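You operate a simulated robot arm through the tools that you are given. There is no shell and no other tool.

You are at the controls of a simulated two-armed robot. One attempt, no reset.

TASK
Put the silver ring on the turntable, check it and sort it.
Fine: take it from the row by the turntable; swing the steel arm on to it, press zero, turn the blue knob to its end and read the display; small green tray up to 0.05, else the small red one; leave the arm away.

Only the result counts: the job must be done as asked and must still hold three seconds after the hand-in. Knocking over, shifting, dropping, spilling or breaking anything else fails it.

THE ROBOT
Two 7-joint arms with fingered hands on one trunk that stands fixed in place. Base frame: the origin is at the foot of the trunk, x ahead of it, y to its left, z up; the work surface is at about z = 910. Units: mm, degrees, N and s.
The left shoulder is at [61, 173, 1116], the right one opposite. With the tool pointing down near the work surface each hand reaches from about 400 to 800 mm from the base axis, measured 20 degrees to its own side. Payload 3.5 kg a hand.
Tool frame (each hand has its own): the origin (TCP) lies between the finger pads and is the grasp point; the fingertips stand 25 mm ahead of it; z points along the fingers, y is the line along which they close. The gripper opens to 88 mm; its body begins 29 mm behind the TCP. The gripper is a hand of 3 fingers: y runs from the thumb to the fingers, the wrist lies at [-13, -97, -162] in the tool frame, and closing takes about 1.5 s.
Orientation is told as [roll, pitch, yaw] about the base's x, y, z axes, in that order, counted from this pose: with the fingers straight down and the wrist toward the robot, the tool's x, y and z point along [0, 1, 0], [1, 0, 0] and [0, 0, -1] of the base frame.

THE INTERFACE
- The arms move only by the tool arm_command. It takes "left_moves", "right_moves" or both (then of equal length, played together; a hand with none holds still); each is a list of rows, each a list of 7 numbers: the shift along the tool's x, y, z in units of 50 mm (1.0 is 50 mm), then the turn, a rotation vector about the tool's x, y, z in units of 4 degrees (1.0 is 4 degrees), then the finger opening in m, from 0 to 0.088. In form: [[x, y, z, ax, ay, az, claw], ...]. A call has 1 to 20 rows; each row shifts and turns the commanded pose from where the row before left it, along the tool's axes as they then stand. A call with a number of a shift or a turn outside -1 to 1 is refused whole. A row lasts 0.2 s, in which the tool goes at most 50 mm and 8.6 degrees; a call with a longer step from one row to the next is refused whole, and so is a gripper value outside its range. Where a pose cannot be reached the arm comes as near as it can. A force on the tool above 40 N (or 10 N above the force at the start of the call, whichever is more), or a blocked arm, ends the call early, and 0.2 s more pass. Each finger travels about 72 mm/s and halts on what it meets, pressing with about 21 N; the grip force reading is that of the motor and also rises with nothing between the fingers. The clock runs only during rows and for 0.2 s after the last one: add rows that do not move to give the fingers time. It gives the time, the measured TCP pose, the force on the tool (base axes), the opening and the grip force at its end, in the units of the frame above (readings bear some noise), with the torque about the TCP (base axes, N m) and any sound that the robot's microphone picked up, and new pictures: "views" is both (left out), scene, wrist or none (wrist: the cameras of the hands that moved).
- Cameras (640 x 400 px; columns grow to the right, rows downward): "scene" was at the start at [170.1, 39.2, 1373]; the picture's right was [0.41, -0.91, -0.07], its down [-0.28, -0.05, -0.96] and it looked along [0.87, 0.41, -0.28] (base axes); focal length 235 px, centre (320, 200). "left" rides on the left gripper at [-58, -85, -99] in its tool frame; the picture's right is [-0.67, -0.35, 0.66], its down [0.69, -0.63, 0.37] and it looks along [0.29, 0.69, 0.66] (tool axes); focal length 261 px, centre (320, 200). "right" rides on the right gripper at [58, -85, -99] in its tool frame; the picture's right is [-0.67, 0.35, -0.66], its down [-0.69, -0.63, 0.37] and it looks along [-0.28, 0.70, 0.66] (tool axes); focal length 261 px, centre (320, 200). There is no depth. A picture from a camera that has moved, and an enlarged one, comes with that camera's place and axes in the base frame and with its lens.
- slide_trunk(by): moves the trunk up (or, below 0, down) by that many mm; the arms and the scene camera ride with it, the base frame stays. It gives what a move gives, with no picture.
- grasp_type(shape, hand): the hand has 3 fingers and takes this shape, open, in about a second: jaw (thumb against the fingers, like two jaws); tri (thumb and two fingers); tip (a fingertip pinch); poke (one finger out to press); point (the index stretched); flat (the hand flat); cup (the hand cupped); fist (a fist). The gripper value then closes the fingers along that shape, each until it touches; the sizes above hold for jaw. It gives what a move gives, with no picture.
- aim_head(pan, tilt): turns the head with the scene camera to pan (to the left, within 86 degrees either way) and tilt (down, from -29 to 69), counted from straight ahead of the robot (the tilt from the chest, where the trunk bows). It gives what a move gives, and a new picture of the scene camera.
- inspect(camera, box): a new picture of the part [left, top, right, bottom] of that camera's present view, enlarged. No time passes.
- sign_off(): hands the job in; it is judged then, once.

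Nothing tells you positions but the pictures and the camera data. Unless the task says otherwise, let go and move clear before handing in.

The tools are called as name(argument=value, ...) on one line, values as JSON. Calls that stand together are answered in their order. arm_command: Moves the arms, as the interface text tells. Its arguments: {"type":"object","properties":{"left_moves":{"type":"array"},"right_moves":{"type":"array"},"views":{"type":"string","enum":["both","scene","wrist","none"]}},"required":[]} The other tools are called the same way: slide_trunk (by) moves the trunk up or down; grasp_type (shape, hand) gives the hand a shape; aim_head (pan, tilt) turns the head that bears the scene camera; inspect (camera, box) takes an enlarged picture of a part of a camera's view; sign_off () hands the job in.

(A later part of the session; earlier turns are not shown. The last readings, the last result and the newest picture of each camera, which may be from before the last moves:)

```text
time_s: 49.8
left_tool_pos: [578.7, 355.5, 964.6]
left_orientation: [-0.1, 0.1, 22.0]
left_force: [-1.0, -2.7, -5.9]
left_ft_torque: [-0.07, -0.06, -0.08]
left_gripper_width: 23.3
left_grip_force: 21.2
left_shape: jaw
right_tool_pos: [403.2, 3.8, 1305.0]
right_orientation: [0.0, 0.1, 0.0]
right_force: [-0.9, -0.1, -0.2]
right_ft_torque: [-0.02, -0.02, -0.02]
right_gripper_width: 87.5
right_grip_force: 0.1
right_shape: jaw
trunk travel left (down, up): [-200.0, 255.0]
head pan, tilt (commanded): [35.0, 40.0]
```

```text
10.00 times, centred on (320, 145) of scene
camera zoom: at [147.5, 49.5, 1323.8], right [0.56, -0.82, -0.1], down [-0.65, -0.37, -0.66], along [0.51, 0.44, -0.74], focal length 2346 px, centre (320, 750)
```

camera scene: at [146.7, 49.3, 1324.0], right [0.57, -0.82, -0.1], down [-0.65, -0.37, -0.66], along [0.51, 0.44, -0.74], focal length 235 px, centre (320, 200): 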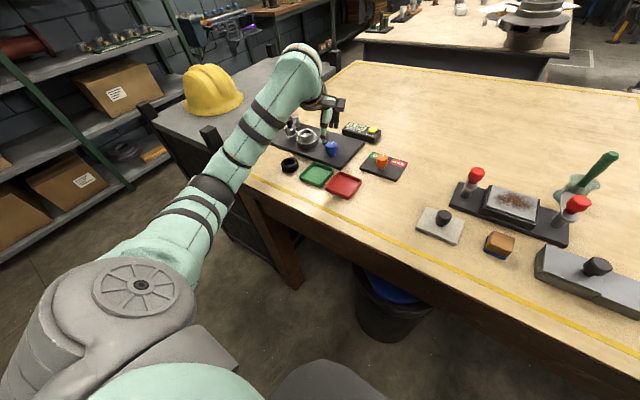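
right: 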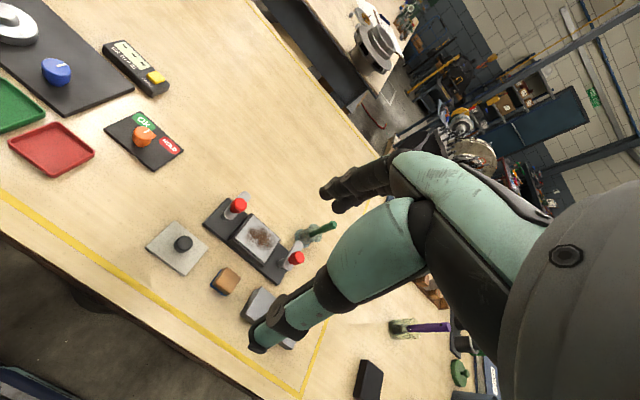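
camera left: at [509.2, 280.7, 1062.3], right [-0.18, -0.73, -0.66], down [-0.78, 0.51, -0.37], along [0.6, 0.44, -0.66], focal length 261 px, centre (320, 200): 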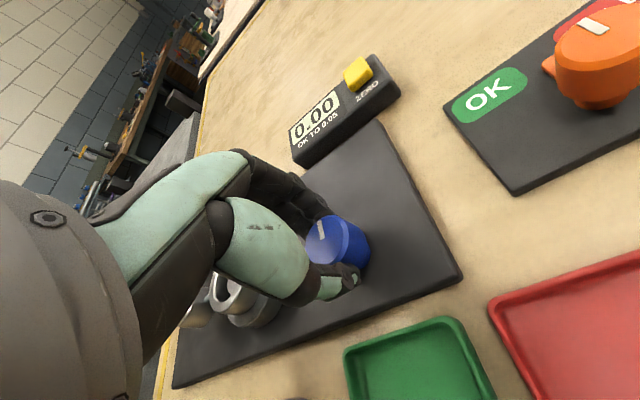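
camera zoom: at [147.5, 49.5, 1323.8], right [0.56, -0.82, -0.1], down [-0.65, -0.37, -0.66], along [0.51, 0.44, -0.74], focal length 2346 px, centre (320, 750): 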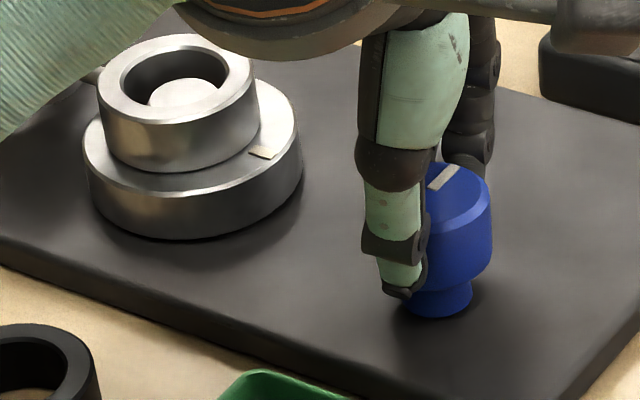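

The knob did not follow counter-clockwise, so it is against its stop there. I turn clockwise instead.

arm_command(left_moves=[[0, 0, 0, 0, 0, 0.5, 0.015], [0, 0, 0, 0, 0, 0.5, 0.015], [0, 0, 0, 0, 0, 0.5, 0.015], [0, 0, 0, 0, 0, 0.5, 0.015], [0, 0, 0, 0, 0, 0.5, 0.015], [0, 0, 0, 0, 0, 0.5, 0.015], [0, 0, 0, 0, 0, 0.5, 0.015], [0, 0, 0, 0, 0, 0.5, 0.015], [0, 0, 0, 0, 0, 0, 0.015]], views="wrist")

inspect(camera="left", box=[280, 180, 400, 300])

inspect(camera="scene", box=[295, 115, 375, 165])

```text
time_s: 51.8
left_tool_pos: [578.8, 356.8, 965.3]
left_orientation: [0.0, 0.1, 6.1]
left_force: [-4.0, -0.3, -9.0]
left_ft_torque: [0.03, 0.11, 0.01]
left_gripper_width: 23.2
left_grip_force: 21.1
left_shape: jaw
right_tool_pos: [404.8, 3.8, 1305.1]
right_orientation: [0.1, 0.1, 0.2]
right_force: [0.5, 0.0, -0.1]
right_ft_torque: [0.02, 0.0, 0.01]
right_gripper_width: 87.6
right_grip_force: 0.1
right_shape: jaw
trunk travel left (down, up): [-200.0, 255.0]
head pan, tilt (commanded): [35.0, 40.0]
camera left: at [500.4, 291.0, 1063.2], right [-0.28, -0.7, -0.66], down [-0.7, 0.62, -0.37], along [0.66, 0.36, -0.66], focal length 261 px, centre (320, 200)
```

left: 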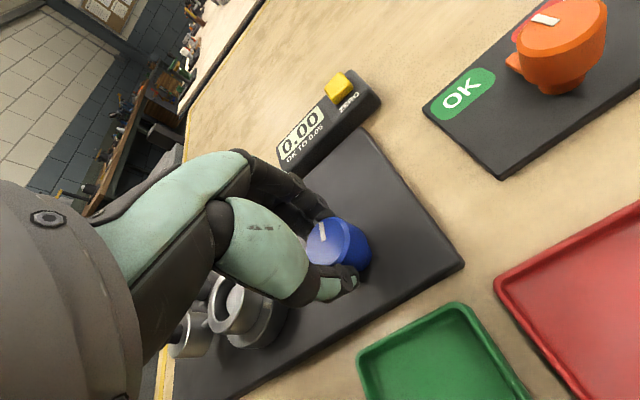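

```text
3.33 times, centred on (340, 240) of left
camera zoom: at [500.4, 291.0, 1063.2], right [-0.28, -0.7, -0.66], down [-0.7, 0.62, -0.37], along [0.66, 0.36, -0.66], focal length 869 px, centre (253, 67)
```

zoom: 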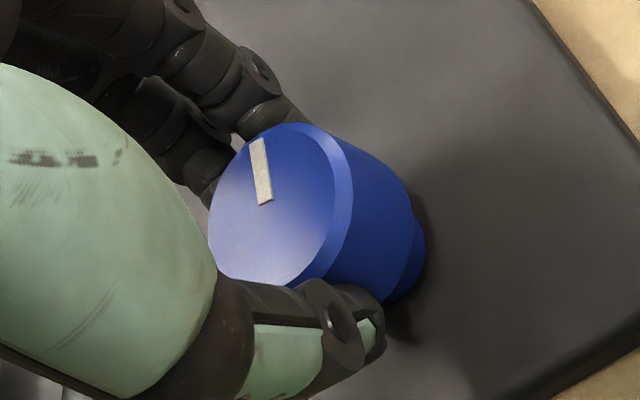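

```text
8.00 times, centred on (335, 140) of scene
camera zoom: at [147.5, 50.1, 1323.7], right [0.57, -0.82, -0.1], down [-0.65, -0.37, -0.66], along [0.51, 0.44, -0.74], focal length 1877 px, centre (200, 680)
```

zoom: 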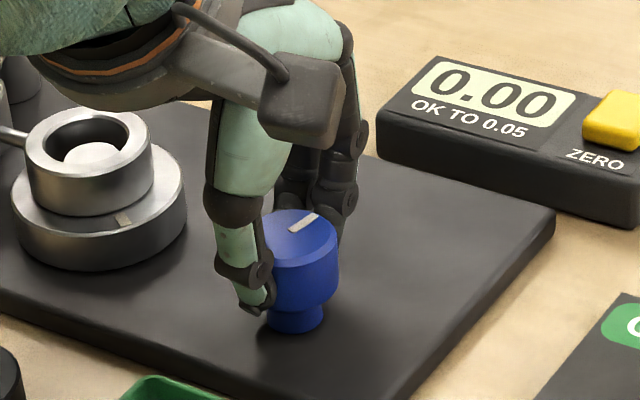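

Clockwise works: the turntable's mark moves. I keep turning clockwise, easing down 1.5 mm to relieve the upward pull.

arm_command(left_moves=[[0, 0, 0.03, 0, 0, 0.5, 0.015], [0, 0, 0, 0, 0, 0.8, 0.015], [0, 0, 0, 0, 0, 0.8, 0.015], [0, 0, 0, 0, 0, 0.8, 0.015], [0, 0, 0, 0, 0, 0.8, 0.015], [0, 0, 0, 0, 0, 0.8, 0.015], [0, 0, 0, 0, 0, 0.8, 0.015], [0, 0, 0, 0, 0, 0.8, 0.015], [0, 0, 0, 0, 0, 0, 0.015]], views="wrist")

inspect(camera="left", box=[280, 180, 400, 300])

inspect(camera="scene", box=[285, 110, 375, 165])

```text
time_s: 53.8
left_tool_pos: [578.3, 356.5, 963.5]
left_orientation: [0.1, -0.1, -18.4]
left_force: [5.7, 4.2, 3.9]
left_ft_torque: [0.06, -0.16, 0.02]
left_gripper_width: 23.5
left_grip_force: 21.1
left_shape: jaw
right_tool_pos: [404.1, 3.9, 1305.8]
right_orientation: [0.1, 0.2, 0.0]
right_force: [0.5, 0.3, 0.3]
right_ft_torque: [-0.06, 0.0, 0.02]
right_gripper_width: 87.6
right_grip_force: 0.1
right_shape: jaw
trunk travel left (down, up): [-200.0, 255.0]
head pan, tilt (commanded): [35.0, 40.0]
camera left: at [479.3, 328.4, 1061.8], right [-0.54, -0.53, -0.66], down [-0.38, 0.85, -0.37], along [0.75, 0.05, -0.66], focal length 261 px, centre (320, 200)
```

left: 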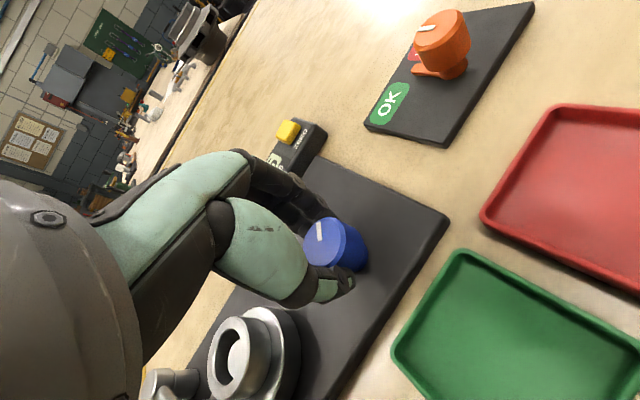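

```text
3.33 times, centred on (340, 240) of left
camera zoom: at [479.3, 328.4, 1061.8], right [-0.54, -0.53, -0.66], down [-0.38, 0.85, -0.37], along [0.75, 0.05, -0.66], focal length 869 px, centre (253, 67)
```

zoom: 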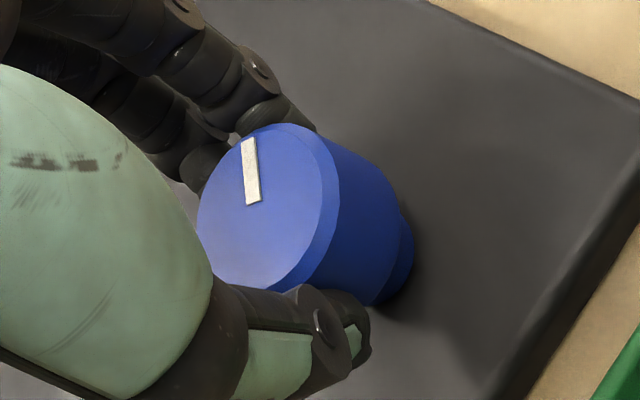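

```text
7.11 times, centred on (330, 138) of scene
camera zoom: at [147.5, 49.8, 1323.8], right [0.57, -0.82, -0.1], down [-0.65, -0.37, -0.66], along [0.51, 0.44, -0.74], focal length 1669 px, centre (249, 644)
```

zoom: 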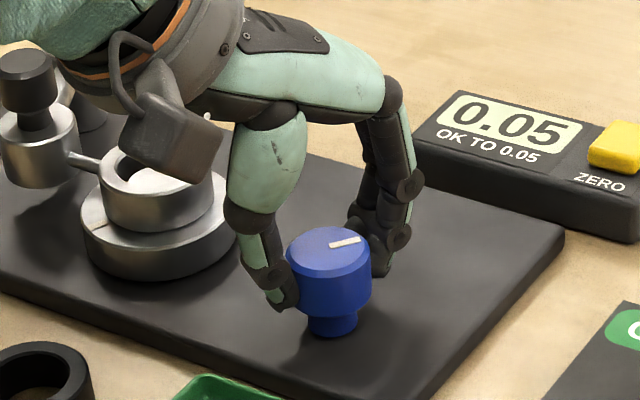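

The display reads 0.05 so far, with the turntable turning. I keep turning clockwise.

arm_command(left_moves=[[0, 0, 0, 0, 0, 0.8, 0.015], [0, 0, 0, 0, 0, 0.8, 0.015], [0, 0, 0, 0, 0, 0.8, 0.015], [0, 0, 0, 0, 0, 0.8, 0.015], [0, 0, 0, 0, 0, 0.8, 0.015], [0, 0, 0, 0, 0, 0.8, 0.015], [0, 0, 0, 0, 0, 0.8, 0.015], [0, 0, 0, 0, 0, 0.8, 0.015], [0, 0, 0, 0, 0, 0.8, 0.015], [0, 0, 0, 0, 0, 0, 0.015]], views="wrist")

inspect(camera="left", box=[280, 180, 400, 300])

inspect(camera="scene", box=[285, 110, 375, 165])

```text
time_s: 56.0
left_tool_pos: [578.4, 356.3, 965.2]
left_orientation: [0.0, 0.0, -47.3]
left_force: [5.8, 2.8, 4.0]
left_ft_torque: [-0.02, -0.15, 0.03]
left_gripper_width: 23.8
left_grip_force: 21.0
left_shape: jaw
right_tool_pos: [404.9, 3.6, 1306.7]
right_orientation: [0.0, 0.1, 0.0]
right_force: [-0.2, -0.9, 0.5]
right_ft_torque: [0.02, 0.0, -0.04]
right_gripper_width: 87.5
right_grip_force: 0.0
right_shape: jaw
trunk travel left (down, up): [-200.0, 255.0]
head pan, tilt (commanded): [35.0, 40.0]
camera left: at [478.1, 379.7, 1061.8], right [-0.73, -0.2, -0.66], down [0.08, 0.93, -0.37], along [0.68, -0.32, -0.66], focal length 261 px, centre (320, 200)
```

left: 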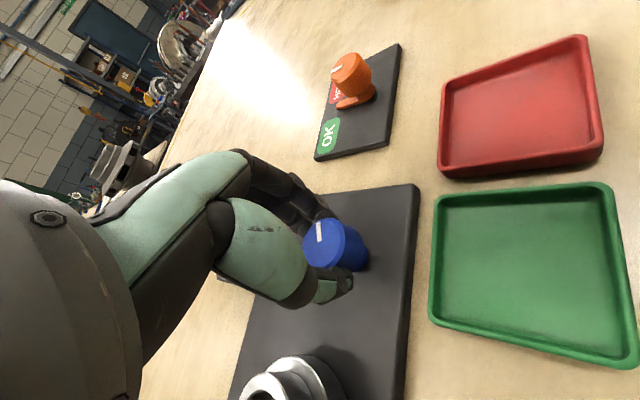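

```text
3.33 times, centred on (340, 240) of left
camera zoom: at [478.1, 379.7, 1061.8], right [-0.73, -0.2, -0.66], down [0.08, 0.93, -0.37], along [0.68, -0.32, -0.66], focal length 869 px, centre (253, 67)
```

zoom: 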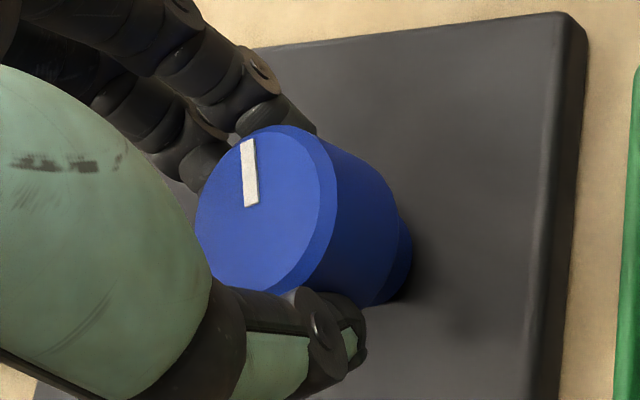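

```text
7.11 times, centred on (330, 138) of scene
camera zoom: at [147.8, 49.6, 1323.8], right [0.56, -0.82, -0.1], down [-0.65, -0.37, -0.66], along [0.51, 0.44, -0.74], focal length 1669 px, centre (249, 644)
```

zoom: 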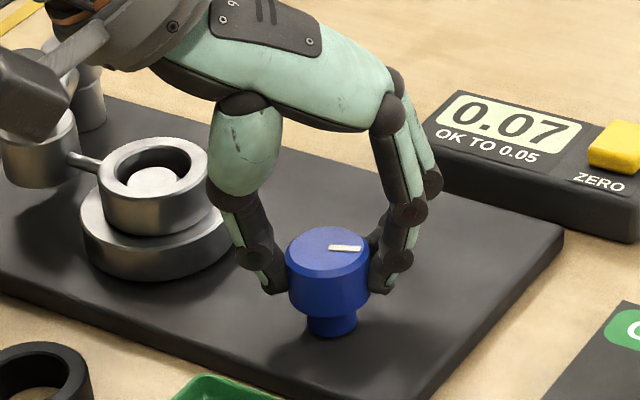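

The reading is 0.07 and rising. I keep turning clockwise towards the end.

arm_command(left_moves=[[0, 0, 0, 0, 0, 0.8, 0.015], [0, 0, 0, 0, 0, 0.8, 0.015], [0, 0, 0, 0, 0, 0.8, 0.015], [0, 0, 0, 0, 0, 0.8, 0.015], [0, 0, 0, 0, 0, 0.8, 0.015], [0, 0, 0, 0, 0, 0.8, 0.015], [0, 0, 0, 0, 0, 0.8, 0.015], [0, 0, 0, 0, 0, 0, 0.015]], views="wrist")

inspect(camera="left", box=[280, 180, 400, 300])

inspect(camera="scene", box=[275, 100, 375, 165])

```text
time_s: 57.8
left_tool_pos: [579.1, 356.7, 963.4]
left_orientation: [0.1, 0.0, -69.7]
left_force: [5.3, 4.1, 4.2]
left_ft_torque: [0.04, -0.12, 0.01]
left_gripper_width: 23.8
left_grip_force: 21.2
left_shape: jaw
right_tool_pos: [404.0, 4.3, 1306.7]
right_orientation: [0.1, 0.1, 0.2]
right_force: [-0.5, -0.9, 0.5]
right_ft_torque: [0.03, -0.01, 0.04]
right_gripper_width: 87.5
right_grip_force: 0.0
right_shape: jaw
trunk travel left (down, up): [-200.0, 255.0]
head pan, tilt (commanded): [35.0, 40.0]
camera left: at [494.7, 416.1, 1061.6], right [-0.75, 0.09, -0.66], down [0.42, 0.83, -0.37], along [0.51, -0.55, -0.66], focal length 261 px, centre (320, 200)
```

left: 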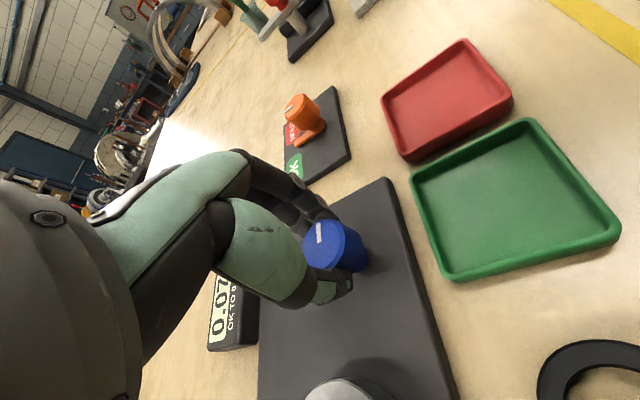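

```text
3.33 times, centred on (340, 240) of left
camera zoom: at [494.7, 416.1, 1061.6], right [-0.75, 0.09, -0.66], down [0.42, 0.83, -0.37], along [0.51, -0.55, -0.66], focal length 869 px, centre (253, 67)
```

zoom: 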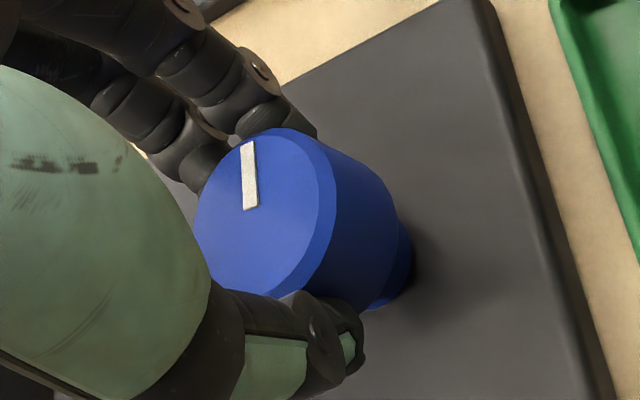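

```text
6.15 times, centred on (325, 132) of scene
camera zoom: at [147.5, 50.1, 1323.8], right [0.57, -0.82, -0.1], down [-0.65, -0.37, -0.66], along [0.51, 0.44, -0.74], focal length 1444 px, centre (289, 615)
```

zoom: 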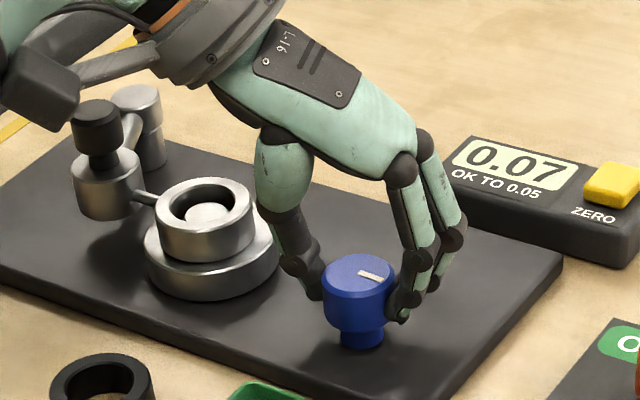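

Still 0.07, knob now about 80° round. I continue.

arm_command(left_moves=[[0, 0, 0, 0, 0, 0.8, 0.015], [0, 0, 0, 0, 0, 0.8, 0.015], [0, 0, 0, 0, 0, 0.8, 0.015], [0, 0, 0, 0, 0, 0.8, 0.015], [0, 0, 0, 0, 0, 0.8, 0.015], [0, 0, 0, 0, 0, 0, 0.015]], views="none")

inspect(camera="left", box=[280, 180, 400, 300])

inspect(camera="scene", box=[275, 100, 375, 165])

```text
time_s: 59.2
left_tool_pos: [579.6, 355.5, 964.1]
left_orientation: [0.0, 0.0, -85.7]
left_force: [4.4, 2.1, 4.2]
left_ft_torque: [0.02, -0.11, -0.02]
left_gripper_width: 23.8
left_grip_force: 20.5
left_shape: jaw
right_tool_pos: [404.6, 4.1, 1305.7]
right_orientation: [0.0, 0.1, -0.1]
right_force: [0.4, -0.3, 0.5]
right_ft_torque: [0.0, 0.0, 0.04]
right_gripper_width: 87.6
right_grip_force: 0.1
right_shape: jaw
trunk travel left (down, up): [-200.0, 255.0]
head pan, tilt (commanded): [35.0, 40.0]
```

```text
3.33 times, centred on (340, 240) of left
camera zoom: at [514.9, 436.9, 1061.6], right [-0.69, 0.3, -0.66], down [0.64, 0.68, -0.37], along [0.34, -0.67, -0.66], focal length 869 px, centre (253, 67)
```

zoom: 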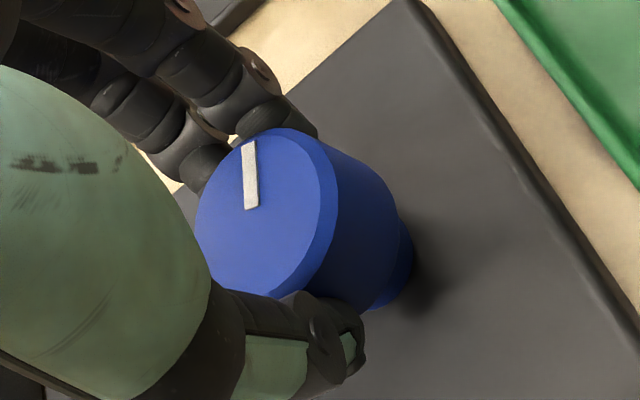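

```text
6.15 times, centred on (325, 132) of scene
camera zoom: at [147.5, 49.7, 1323.8], right [0.57, -0.82, -0.1], down [-0.65, -0.37, -0.66], along [0.51, 0.44, -0.74], focal length 1444 px, centre (289, 615)
```

zoom: 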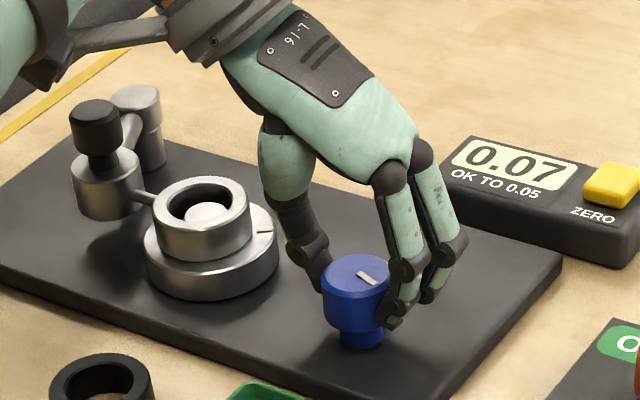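

arm_command(left_moves=[[0, 0, 0, 0, 0, 0.8, 0.015], [0, 0, 0, 0, 0, 0.8, 0.015], [0, 0, 0, 0, 0, 0.8, 0.015], [0, 0, 0, 0, 0, 0.8, 0.015], [0, 0, 0, 0, 0, 0.8, 0.015], [0, 0, 0, 0, 0, 0, 0.015]], views="none")

inspect(camera="left", box=[280, 180, 400, 300])

inspect(camera="scene", box=[275, 100, 375, 165])

```text
time_s: 60.6
left_tool_pos: [579.5, 357.2, 962.4]
left_orientation: [0.0, 0.0, -101.6]
left_force: [5.3, 0.6, 3.8]
left_ft_torque: [0.0, -0.08, 0.0]
left_gripper_width: 23.5
left_grip_force: 21.2
left_shape: jaw
right_tool_pos: [404.2, 3.1, 1305.5]
right_orientation: [0.0, 0.0, 0.0]
right_force: [-0.2, 0.1, 0.5]
right_ft_torque: [0.0, 0.0, 0.02]
right_gripper_width: 87.7
right_grip_force: 0.1
right_shape: jaw
trunk travel left (down, up): [-200.0, 255.0]
head pan, tilt (commanded): [35.0, 40.0]
```

```text
3.33 times, centred on (340, 240) of left
camera zoom: at [539.5, 451.7, 1061.5], right [-0.59, 0.48, -0.66], down [0.8, 0.48, -0.37], along [0.14, -0.74, -0.66], focal length 869 px, centre (253, 67)
```

zoom: 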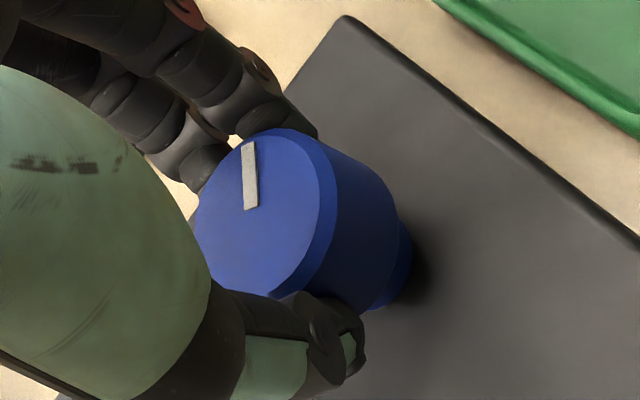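

```text
6.15 times, centred on (325, 132) of scene
camera zoom: at [147.8, 49.5, 1323.8], right [0.56, -0.82, -0.1], down [-0.65, -0.37, -0.66], along [0.51, 0.44, -0.74], focal length 1444 px, centre (289, 615)
```

zoom: 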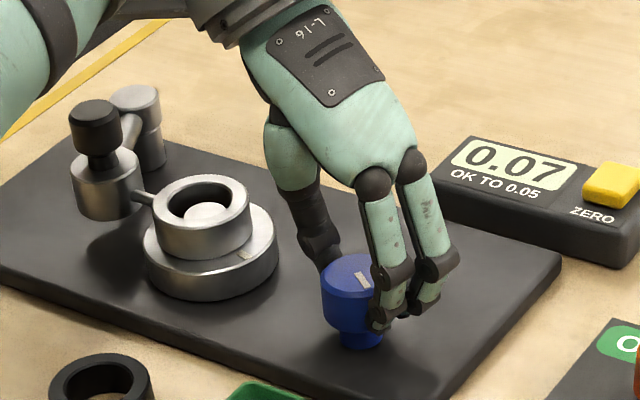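

arm_command(left_moves=[[0, 0, 0, 0, 0, 0.8, 0.015], [0, 0, 0, 0, 0, 0.8, 0.015], [0, 0, 0, 0, 0, 0.8, 0.015], [0, 0, 0, 0, 0, 0.8, 0.015], [0, 0, 0, 0, 0, 0.8, 0.015], [0, 0, 0, 0, 0, 0, 0.015]], views="scene")

inspect(camera="left", box=[280, 180, 400, 300])

inspect(camera="scene", box=[275, 100, 375, 165])

```text
time_s: 62.0
left_tool_pos: [579.7, 354.9, 963.5]
left_orientation: [0.0, 0.1, -117.8]
left_force: [15.2, -2.8, 5.4]
left_ft_torque: [-0.02, -0.32, 0.28]
left_gripper_width: 23.8
left_grip_force: 21.3
left_shape: jaw
right_tool_pos: [406.0, 3.1, 1304.8]
right_orientation: [0.0, 0.1, 0.0]
right_force: [-0.3, 0.0, 0.1]
right_ft_torque: [-0.02, -0.03, -0.01]
right_gripper_width: 87.7
right_grip_force: 0.1
right_shape: jaw
trunk travel left (down, up): [-200.0, 255.0]
head pan, tilt (commanded): [35.0, 40.0]
camera scene: at [149.2, 48.4, 1323.7], right [0.56, -0.82, -0.1], down [-0.65, -0.37, -0.66], along [0.51, 0.44, -0.74], focal length 235 px, centre (320, 200)
```

scene: 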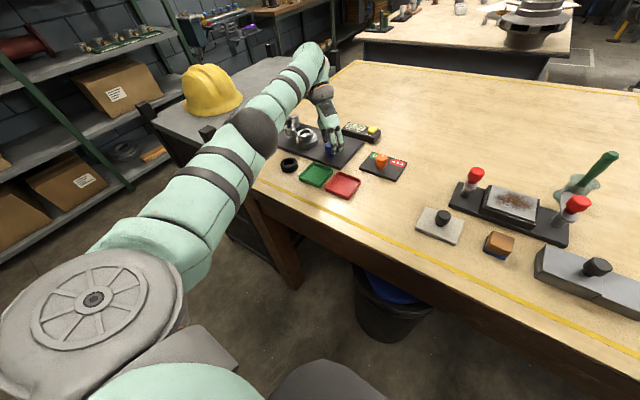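

```text
3.33 times, centred on (340, 240) of left
camera zoom: at [568.4, 457.9, 1061.5], right [-0.43, 0.62, -0.66], down [0.9, 0.24, -0.37], along [-0.07, -0.75, -0.66], focal length 869 px, centre (253, 67)
```

zoom: 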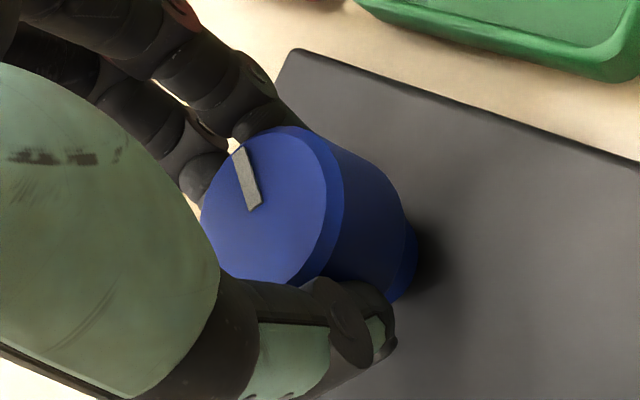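

```text
6.15 times, centred on (325, 132) of scene
camera zoom: at [149.2, 48.4, 1323.7], right [0.56, -0.82, -0.1], down [-0.65, -0.37, -0.66], along [0.51, 0.44, -0.74], focal length 1444 px, centre (289, 615)
```

zoom: 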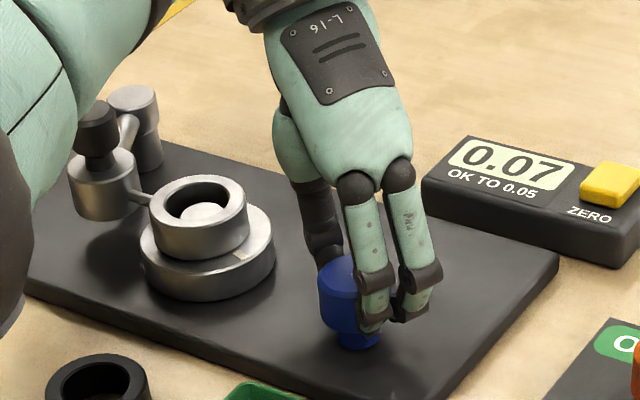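

Force and torque rose and the knob began to slip in the grip — its end seems reached; the display shows 0.07. I verify with one more small turn.

arm_command(left_moves=[[0, 0, 0, 0, 0, 0.6, 0.015], [0, 0, 0, 0, 0, 0.4, 0.015], [0, 0, 0, 0, 0, 0, 0.015]], views="none")

inspect(camera="left", box=[280, 180, 400, 300])

inspect(camera="scene", box=[285, 105, 385, 165])

```text
time_s: 62.8
left_tool_pos: [580.8, 354.2, 963.1]
left_orientation: [-0.1, 0.0, -121.7]
left_force: [17.6, -2.4, 8.0]
left_ft_torque: [-0.01, -0.41, 0.29]
left_gripper_width: 24.1
left_grip_force: 21.3
left_shape: jaw
right_tool_pos: [406.4, 2.6, 1305.0]
right_orientation: [0.1, 0.2, 0.0]
right_force: [0.2, -0.9, 0.3]
right_ft_torque: [0.0, 0.02, -0.01]
right_gripper_width: 87.6
right_grip_force: 0.1
right_shape: jaw
trunk travel left (down, up): [-200.0, 255.0]
head pan, tilt (commanded): [35.0, 40.0]
```

```text
3.33 times, centred on (340, 240) of left
camera zoom: at [575.4, 458.1, 1061.3], right [-0.39, 0.65, -0.65], down [0.91, 0.18, -0.37], along [-0.12, -0.74, -0.66], focal length 869 px, centre (253, 67)
```

zoom: 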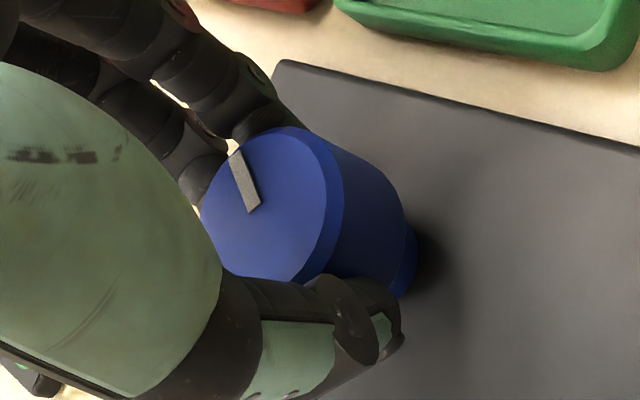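

```text
6.40 times, centred on (335, 135) of scene
camera zoom: at [149.6, 48.3, 1323.6], right [0.56, -0.82, -0.1], down [-0.65, -0.37, -0.66], along [0.51, 0.44, -0.74], focal length 1502 px, centre (224, 616)
```

zoom: 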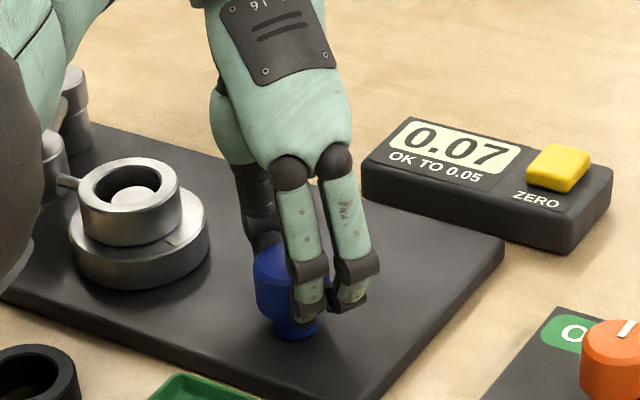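

The knob slips at its stop: the end is reached, and the display reads 0.07 (above 0.05), so the ring goes to the red tray. I release the knob and lift straight up.

arm_command(left_moves=[[0, 0, 0, 0, 0, 0, 0.024], [0, 0, 0, 0, 0, 0, 0.035], [0, 0, 0, 0, 0, 0, 0.05], [0, 0, 0, 0, 0, 0, 0.062], [0, 0, 0, 0, 0, 0, 0.062], [0, 0, -0.3, 0, 0, 0, 0.062], [0, 0, -0.7, 0, 0, 0, 0.062], [0, 0, -0.8, 0, 0, 0, 0.062], [0, 0, -0.6, 0, 0, 0, 0.062], [0, 0, 0, 0, 0, 0, 0.062]], views="both")

inspect(camera="scene", box=[275, 105, 395, 175])

inspect(camera="scene", box=[335, 115, 390, 150])

```text
time_s: 65.0
left_tool_pos: [592.2, 312.4, 1002.0]
left_orientation: [0.4, 0.5, -121.3]
left_force: [0.3, -0.1, -0.5]
left_ft_torque: [0.01, -0.02, 0.04]
left_gripper_width: 61.7
left_grip_force: 0.0
left_shape: jaw
left hand out of reach, approached as far as the arm can: row 6, 7, 8, 9
right_tool_pos: [404.2, 4.5, 1304.9]
right_orientation: [0.0, 0.1, 0.0]
right_force: [0.9, 0.2, 0.6]
right_ft_torque: [0.03, -0.01, 0.0]
right_gripper_width: 87.5
right_grip_force: 0.0
right_shape: jaw
trunk travel left (down, up): [-200.0, 255.0]
head pan, tilt (commanded): [35.0, 40.0]
camera scene: at [147.1, 49.9, 1323.8], right [0.57, -0.82, -0.1], down [-0.65, -0.37, -0.66], along [0.51, 0.44, -0.74], focal length 235 px, centre (320, 200)
camera left: at [584.8, 415.7, 1100.6], right [-0.38, 0.65, -0.66], down [0.92, 0.18, -0.36], along [-0.11, -0.74, -0.66], focal length 261 px, centre (320, 200)
```

scene: 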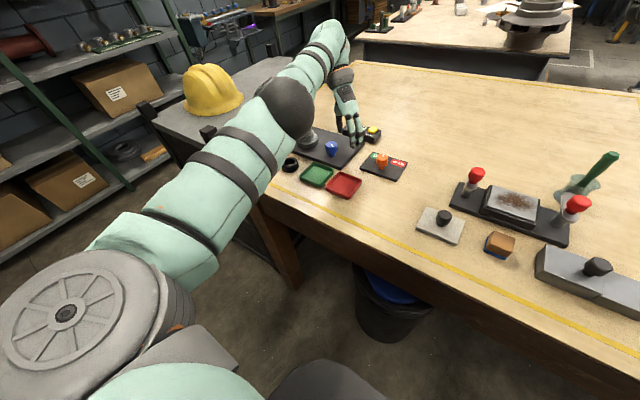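
left: 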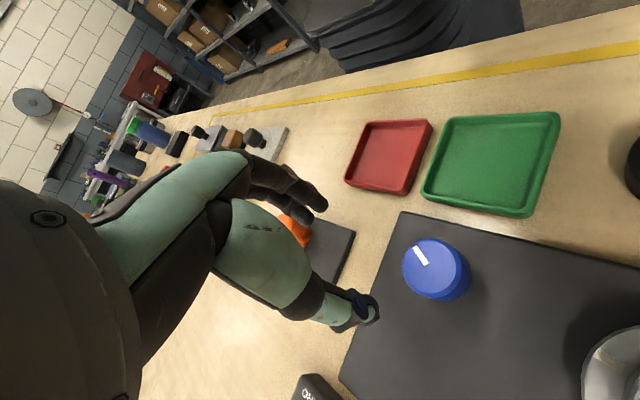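

```text
5.33 times, centred on (335, 140) of scene
camera zoom: at [147.1, 49.9, 1323.8], right [0.57, -0.82, -0.1], down [-0.65, -0.37, -0.66], along [0.51, 0.44, -0.74], focal length 1252 px, centre (240, 520)
```

zoom: 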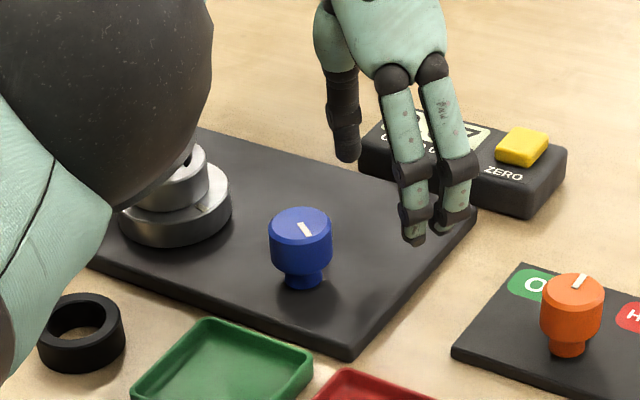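

```text
11.43 times, centred on (362, 132) of scene
camera zoom: at [147.1, 49.9, 1323.8], right [0.57, -0.82, -0.1], down [-0.65, -0.37, -0.66], along [0.51, 0.44, -0.74], focal length 2682 px, centre (-166, 971)
```

zoom: 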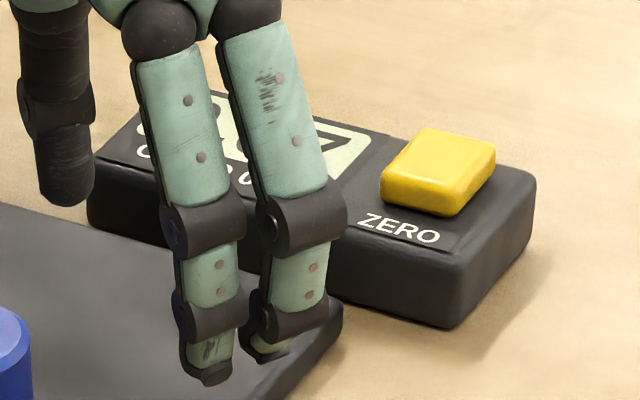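

The knob's pointer is at its end (about 120° clockwise). The lift with that twisted wrist ran out of reach, so I now unwind the yaw at this height in small steps.

arm_command(left_moves=[[0, 0, 0, 0, 0, -1, 0.062], [0, 0, 0, 0, 0, -1, 0.062], [0, 0, 0, 0, 0, -1, 0.062], [0, 0, 0, 0, 0, -1, 0.062], [0, 0, 0, 0, 0, -1, 0.062], [0, 0, 0, 0, 0, -1, 0.062], [0, 0, 0, 0, 0, 0, 0.062]], views="scene")

inspect(camera="scene", box=[255, 85, 395, 175])

```text
time_s: 66.6
left_tool_pos: [617.1, 322.0, 1005.5]
left_orientation: [-0.1, -0.1, -97.6]
left_force: [-0.7, -0.3, -0.3]
left_ft_torque: [0.0, -0.04, 0.02]
left_gripper_width: 61.7
left_grip_force: 0.1
left_shape: jaw
left hand out of reach, approached as far as the arm can: row 2, 3, 4, 5, 6
right_tool_pos: [403.2, 3.8, 1305.3]
right_orientation: [0.1, 0.1, 0.2]
right_force: [0.1, 0.3, 0.7]
right_ft_torque: [0.0, 0.02, 0.0]
right_gripper_width: 87.7
right_grip_force: 0.0
right_shape: jaw
trunk travel left (down, up): [-200.0, 255.0]
head pan, tilt (commanded): [35.0, 40.0]
camera scene: at [147.1, 49.4, 1323.9], right [0.57, -0.82, -0.1], down [-0.65, -0.37, -0.66], along [0.51, 0.44, -0.74], focal length 235 px, centre (320, 200)
```

scene: 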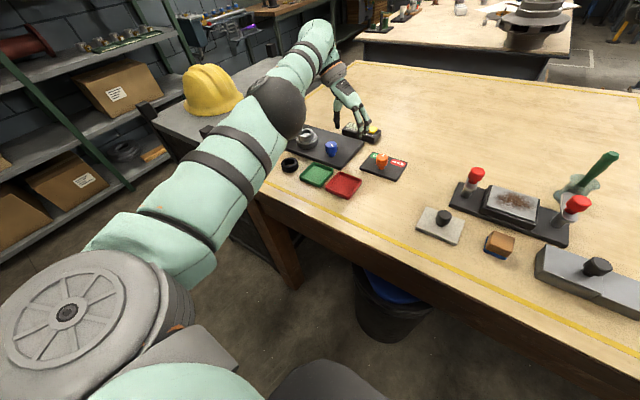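

```text
4.44 times, centred on (325, 130) of scene
camera zoom: at [147.1, 49.4, 1323.9], right [0.57, -0.82, -0.1], down [-0.65, -0.37, -0.66], along [0.51, 0.44, -0.74], focal length 1043 px, centre (298, 511)
```

zoom: 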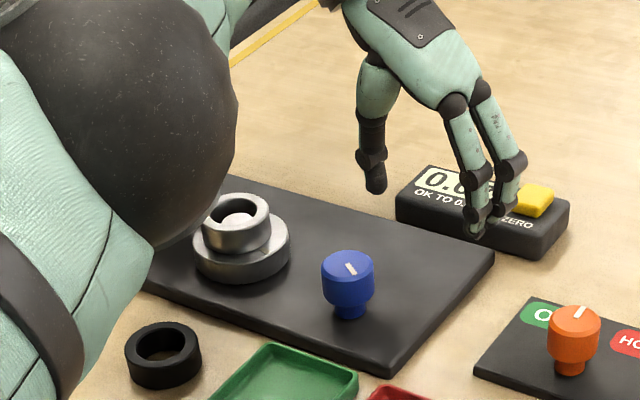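

The wrist reach is the limit there, so I move the hand towards the robot first and then unwind the yaw.

arm_command(left_moves=[[-0.6, 0.08, -0.1, 0, 0, 0, 0.062], [-0.6, 0.08, -0.2, 0, 0, 0, 0.062], [-0.6, 0.08, -0.2, 0, 0, 0, 0.062], [0, 0, 0, 0, 0, -1, 0.062], [0, 0, 0, 0, 0, -1, 0.062], [0, 0, 0, 0, 0, -1, 0.062], [0, 0, 0, 0, 0, -1, 0.062], [0, 0, 0, 0, 0, -1, 0.062], [0, 0, 0, 0, 0, -1, 0.062], [0, 0, 0, 0, 0, 0, 0.062]], views="scene")

```text
time_s: 68.8
left_tool_pos: [637.8, 362.3, 1042.3]
left_orientation: [-0.2, 0.0, -73.6]
left_force: [0.3, 0.5, 0.4]
left_ft_torque: [0.01, -0.02, 0.01]
left_gripper_width: 61.6
left_grip_force: 0.0
left_shape: jaw
left hand out of reach, approached as far as the arm can: row 1, 2, 3, 4, 5, 6, 7, 8, 9
right_tool_pos: [404.0, 2.9, 1306.3]
right_orientation: [0.0, 0.2, 0.1]
right_force: [0.6, -0.1, -0.1]
right_ft_torque: [-0.02, -0.01, 0.0]
right_gripper_width: 87.7
right_grip_force: 0.0
right_shape: jaw
trunk travel left (down, up): [-200.0, 255.0]
head pan, tilt (commanded): [35.0, 40.0]
camera scene: at [147.1, 49.4, 1323.9], right [0.57, -0.82, -0.1], down [-0.65, -0.37, -0.66], along [0.51, 0.44, -0.74], focal length 235 px, centre (320, 200)
```

scene: 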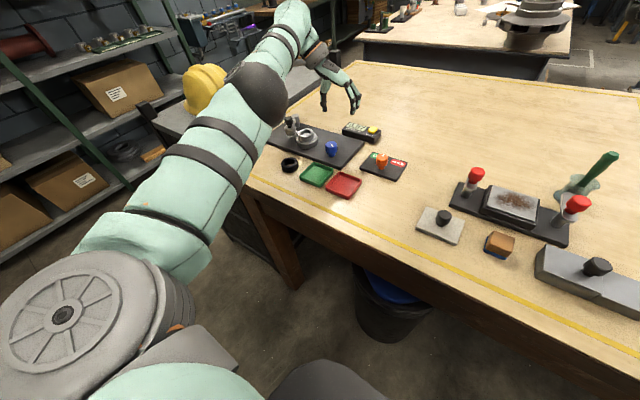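

The arm is freeing itself as the yaw unwinds. I continue unwinding in place.

arm_command(left_moves=[[0, 0, 0, 0, 0, -1, 0.062], [0, 0, 0, 0, 0, -1, 0.062], [0, 0, 0, 0, 0, -1, 0.062], [0, 0, 0, 0, 0, -1, 0.062], [0, 0, 0, 0, 0, -1, 0.062], [0, 0, 0, 0, 0, -1, 0.062], [0, 0, 0, 0, 0, 0, 0.062]], views="both")

```text
time_s: 70.4
left_tool_pos: [674.9, 379.5, 1046.9]
left_orientation: [-0.1, 0.0, -49.6]
left_force: [0.7, 0.2, 0.2]
left_ft_torque: [-0.02, 0.02, 0.02]
left_gripper_width: 61.9
left_grip_force: 0.0
left_shape: jaw
left hand out of reach, approached as far as the arm can: row 1, 2, 3, 4, 5, 6
right_tool_pos: [403.5, 3.1, 1306.0]
right_orientation: [0.0, 0.1, 0.1]
right_force: [-0.3, -0.9, -0.3]
right_ft_torque: [0.02, 0.02, -0.01]
right_gripper_width: 87.6
right_grip_force: 0.0
right_shape: jaw
trunk travel left (down, up): [-200.0, 255.0]
head pan, tilt (commanded): [35.0, 40.0]
camera scene: at [147.1, 49.5, 1323.9], right [0.57, -0.82, -0.1], down [-0.65, -0.37, -0.66], along [0.51, 0.44, -0.74], focal length 235 px, centre (320, 200)
camera left: at [574.9, 407.1, 1145.1], right [-0.74, -0.17, -0.65], down [0.11, 0.92, -0.37], along [0.67, -0.35, -0.66], focal length 261 px, centre (320, 200)
```

scene: 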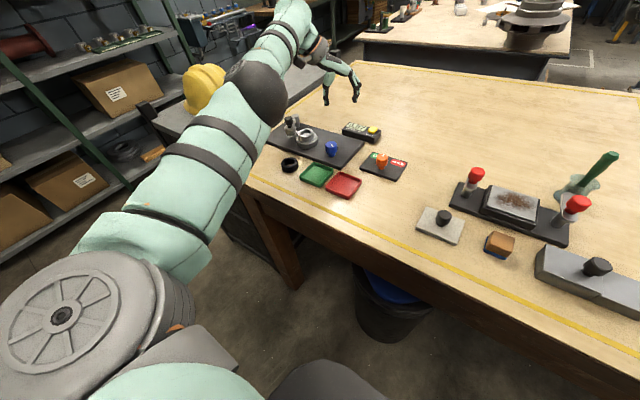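
left: 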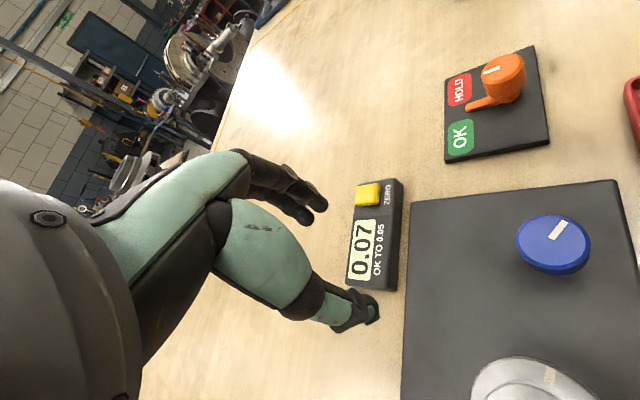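

The wrist seems stuck at full extension. I test a small pure shift towards the robot to see how the arm responds.

arm_command(left_moves=[[-0.305, -0.259, 0, 0, 0, 0, 0.062], [-0.305, -0.259, 0, 0, 0, 0, 0.062], [0, 0, 0, 0, 0, 0, 0.062]], views="none")

```text
time_s: 71.2
left_tool_pos: [670.9, 386.7, 1048.1]
left_orientation: [-0.1, 0.0, -49.6]
left_force: [-0.2, -0.3, 0.3]
left_ft_torque: [-0.04, 0.0, 0.02]
left_gripper_width: 61.4
left_grip_force: 0.0
left_shape: jaw
left hand out of reach, approached as far as the arm can: row 1, 2
right_tool_pos: [404.1, 4.0, 1305.8]
right_orientation: [0.0, 0.1, 0.0]
right_force: [0.3, 0.7, -0.1]
right_ft_torque: [0.01, 0.02, -0.02]
right_gripper_width: 87.6
right_grip_force: 0.1
right_shape: jaw
trunk travel left (down, up): [-200.0, 255.0]
head pan, tilt (commanded): [35.0, 40.0]
```

The arm is at its straight-elbow limit. I try a sideways-and-up move (towards −y), which should bend the elbow again.

arm_command(left_moves=[[-0.361, 0.218, -0.267, 0, 0, 0, 0.062], [-0.361, 0.218, -0.267, 0, 0, 0, 0.062], [-0.361, 0.218, -0.267, 0, 0, 0, 0.062], [0, 0, 0, 0, 0, 0, 0.062]], views="scene")

```text
time_s: 72.2
left_tool_pos: [682.6, 336.7, 1096.1]
left_orientation: [-0.1, 0.0, -49.7]
left_force: [-0.1, 0.9, 0.3]
left_ft_torque: [-0.01, 0.02, -0.01]
left_gripper_width: 61.6
left_grip_force: 0.1
left_shape: jaw
left hand out of reach, approached as far as the arm can: row 1, 2, 3
right_tool_pos: [403.9, 3.0, 1306.3]
right_orientation: [0.0, 0.1, 0.1]
right_force: [-0.5, 0.7, 0.6]
right_ft_torque: [0.02, 0.0, -0.05]
right_gripper_width: 87.4
right_grip_force: 0.1
right_shape: jaw
trunk travel left (down, up): [-200.0, 255.0]
head pan, tilt (commanded): [35.0, 40.0]
camera scene: at [147.1, 49.7, 1323.8], right [0.57, -0.82, -0.1], down [-0.65, -0.37, -0.66], along [0.51, 0.44, -0.74], focal length 235 px, centre (320, 200)
```

scene: 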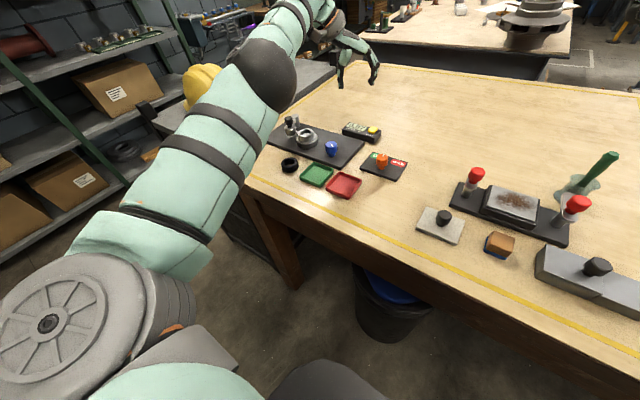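

I continue unwinding the yaw all the way to a natural angle at this safe height.

arm_command(left_moves=[[0, 0, 0, 0, 0, -1, 0.062], [0, 0, 0, 0, 0, -1, 0.062], [0, 0, 0, 0, 0, -1, 0.062], [0, 0, 0, 0, 0, -1, 0.062], [0, 0, 0, 0, 0, -1, 0.062], [0, 0, 0, 0, 0, -1, 0.062], [0, 0, 0, 0, 0, -1, 0.062], [0, 0, 0, 0, 0, -1, 0.062], [0, 0, 0, 0, 0, -1, 0.062], [0, 0, 0, 0, 0, -1, 0.062], [0, 0, 0, 0, 0, -1, 0.062], [0, 0, 0, 0, 0, -1, 0.062], [0, 0, 0, 0, 0, -1, 0.062], [0, 0, 0, 0, 0, -1, 0.062], [0, 0, 0, 0, 0, 0, 0.062]], views="scene")

```text
time_s: 75.4
left_tool_pos: [741.2, 355.7, 1108.6]
left_orientation: [-0.1, 0.0, 6.5]
left_force: [0.8, 0.6, 0.9]
left_ft_torque: [-0.01, -0.03, 0.02]
left_gripper_width: 62.0
left_grip_force: 0.1
left_shape: jaw
left hand out of reach, approached as far as the arm can: row 1, 2, 3, 4, 5, 6, 7, 8, 9, 10, 11, 13
right_tool_pos: [404.4, 3.6, 1305.4]
right_orientation: [0.0, 0.0, 0.1]
right_force: [0.8, 0.5, -0.8]
right_ft_torque: [-0.01, 0.04, 0.03]
right_gripper_width: 87.6
right_grip_force: 0.0
right_shape: jaw
trunk travel left (down, up): [-200.0, 255.0]
head pan, tilt (commanded): [35.0, 40.0]
camera scene: at [147.1, 49.5, 1323.9], right [0.57, -0.82, -0.1], down [-0.65, -0.37, -0.66], along [0.51, 0.44, -0.74], focal length 235 px, centre (320, 200)
```

scene: 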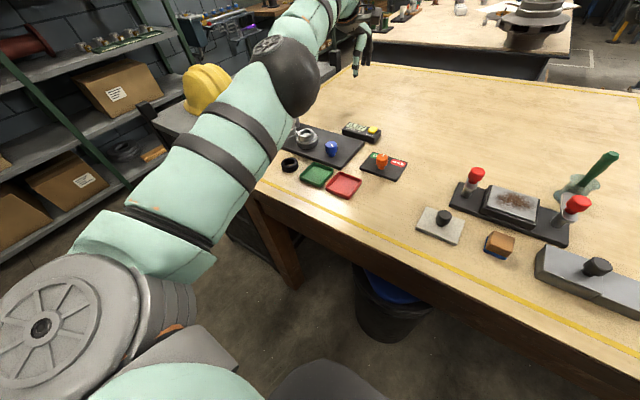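

Rows are becoming reachable again. I now try moving towards the robot.

arm_command(left_moves=[[-0.05, -0.5, 0, 0, 0, 0, 0.062], [-0.05, -0.5, 0, 0, 0, 0, 0.062], [-0.05, -0.5, 0, 0, 0, 0, 0.062], [0, 0, 0, 0, 0, 0, 0.062]], views="scene")

```text
time_s: 76.4
left_tool_pos: [738.1, 354.1, 1111.7]
left_orientation: [0.1, 0.1, 6.4]
left_force: [-0.2, 0.6, 0.9]
left_ft_torque: [-0.01, 0.0, -0.03]
left_gripper_width: 62.0
left_grip_force: 0.0
left_shape: jaw
left hand out of reach, approached as far as the arm can: row 1, 2, 3
right_tool_pos: [404.2, 4.8, 1306.0]
right_orientation: [-0.1, 0.1, 0.1]
right_force: [0.3, -0.1, 1.0]
right_ft_torque: [-0.05, 0.01, 0.01]
right_gripper_width: 87.6
right_grip_force: 0.2
right_shape: jaw
trunk travel left (down, up): [-200.0, 255.0]
head pan, tilt (commanded): [35.0, 40.0]
camera scene: at [147.1, 49.4, 1323.9], right [0.57, -0.82, -0.1], down [-0.65, -0.37, -0.66], along [0.51, 0.44, -0.74], focal length 235 px, centre (320, 200)
```

scene: 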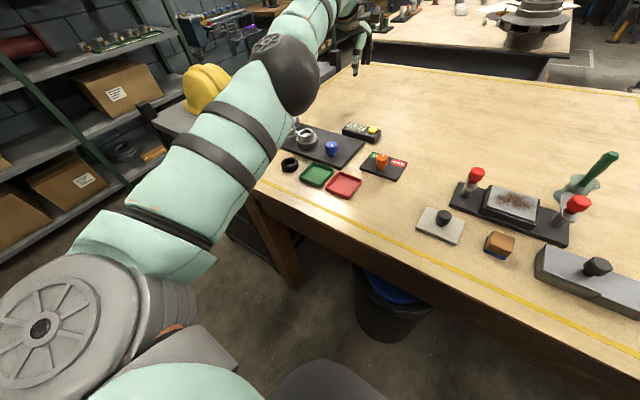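

arm_command(left_moves=[[0, 0, 0.5, 0, 0, 0, 0.062], [0, 0, 0.5, 0, 0, 0, 0.062], [0, 0, 0.4, 0, 0, 0, 0.062], [0, 0, 0, 0, 0, 0, 0.062]], views="none")

```text
time_s: 77.4
left_tool_pos: [752.3, 357.1, 1044.3]
left_orientation: [0.1, 0.1, 6.4]
left_force: [-0.4, 0.4, 0.7]
left_ft_torque: [0.02, 0.03, 0.02]
left_gripper_width: 61.8
left_grip_force: 0.0
left_shape: jaw
left hand out of reach, approached as far as the arm can: row 1, 2, 3
right_tool_pos: [404.7, 2.9, 1304.9]
right_orientation: [0.0, 0.1, 0.1]
right_force: [-0.7, 0.6, -0.5]
right_ft_torque: [0.01, 0.0, 0.02]
right_gripper_width: 87.8
right_grip_force: 0.0
right_shape: jaw
trunk travel left (down, up): [-200.0, 255.0]
head pan, tilt (commanded): [35.0, 40.0]
```

Still at the limit. I tilt the hand so that the wrist comes towards the robot, which should make the elbow bend.

arm_command(left_moves=[[0, 0, -0.2, -1, 0, 0, 0.062], [0, 0, -0.2, -1, 0, 0, 0.062], [0, 0, -0.2, -1, 0, 0, 0.062], [0, 0, -0.2, -1, 0, 0, 0.062], [0, 0, 0, -1, 0, 0, 0.062], [0, 0, 0, 0, 0, 0, 0.062]], views="none")

```text
time_s: 78.8
left_tool_pos: [799.0, 368.1, 1093.0]
left_orientation: [-0.1, -19.9, 6.4]
left_force: [0.2, 0.0, -0.2]
left_ft_torque: [0.0, 0.02, -0.03]
left_gripper_width: 61.7
left_grip_force: 0.0
left_shape: jaw
left hand out of reach, approached as far as the arm can: row 1, 2, 3, 4, 5
right_tool_pos: [403.3, 4.0, 1305.9]
right_orientation: [0.0, 0.1, 0.1]
right_force: [0.5, 0.8, -0.2]
right_ft_torque: [0.02, -0.01, 0.01]
right_gripper_width: 87.5
right_grip_force: 0.0
right_shape: jaw
trunk travel left (down, up): [-200.0, 255.0]
head pan, tilt (commanded): [35.0, 40.0]
```

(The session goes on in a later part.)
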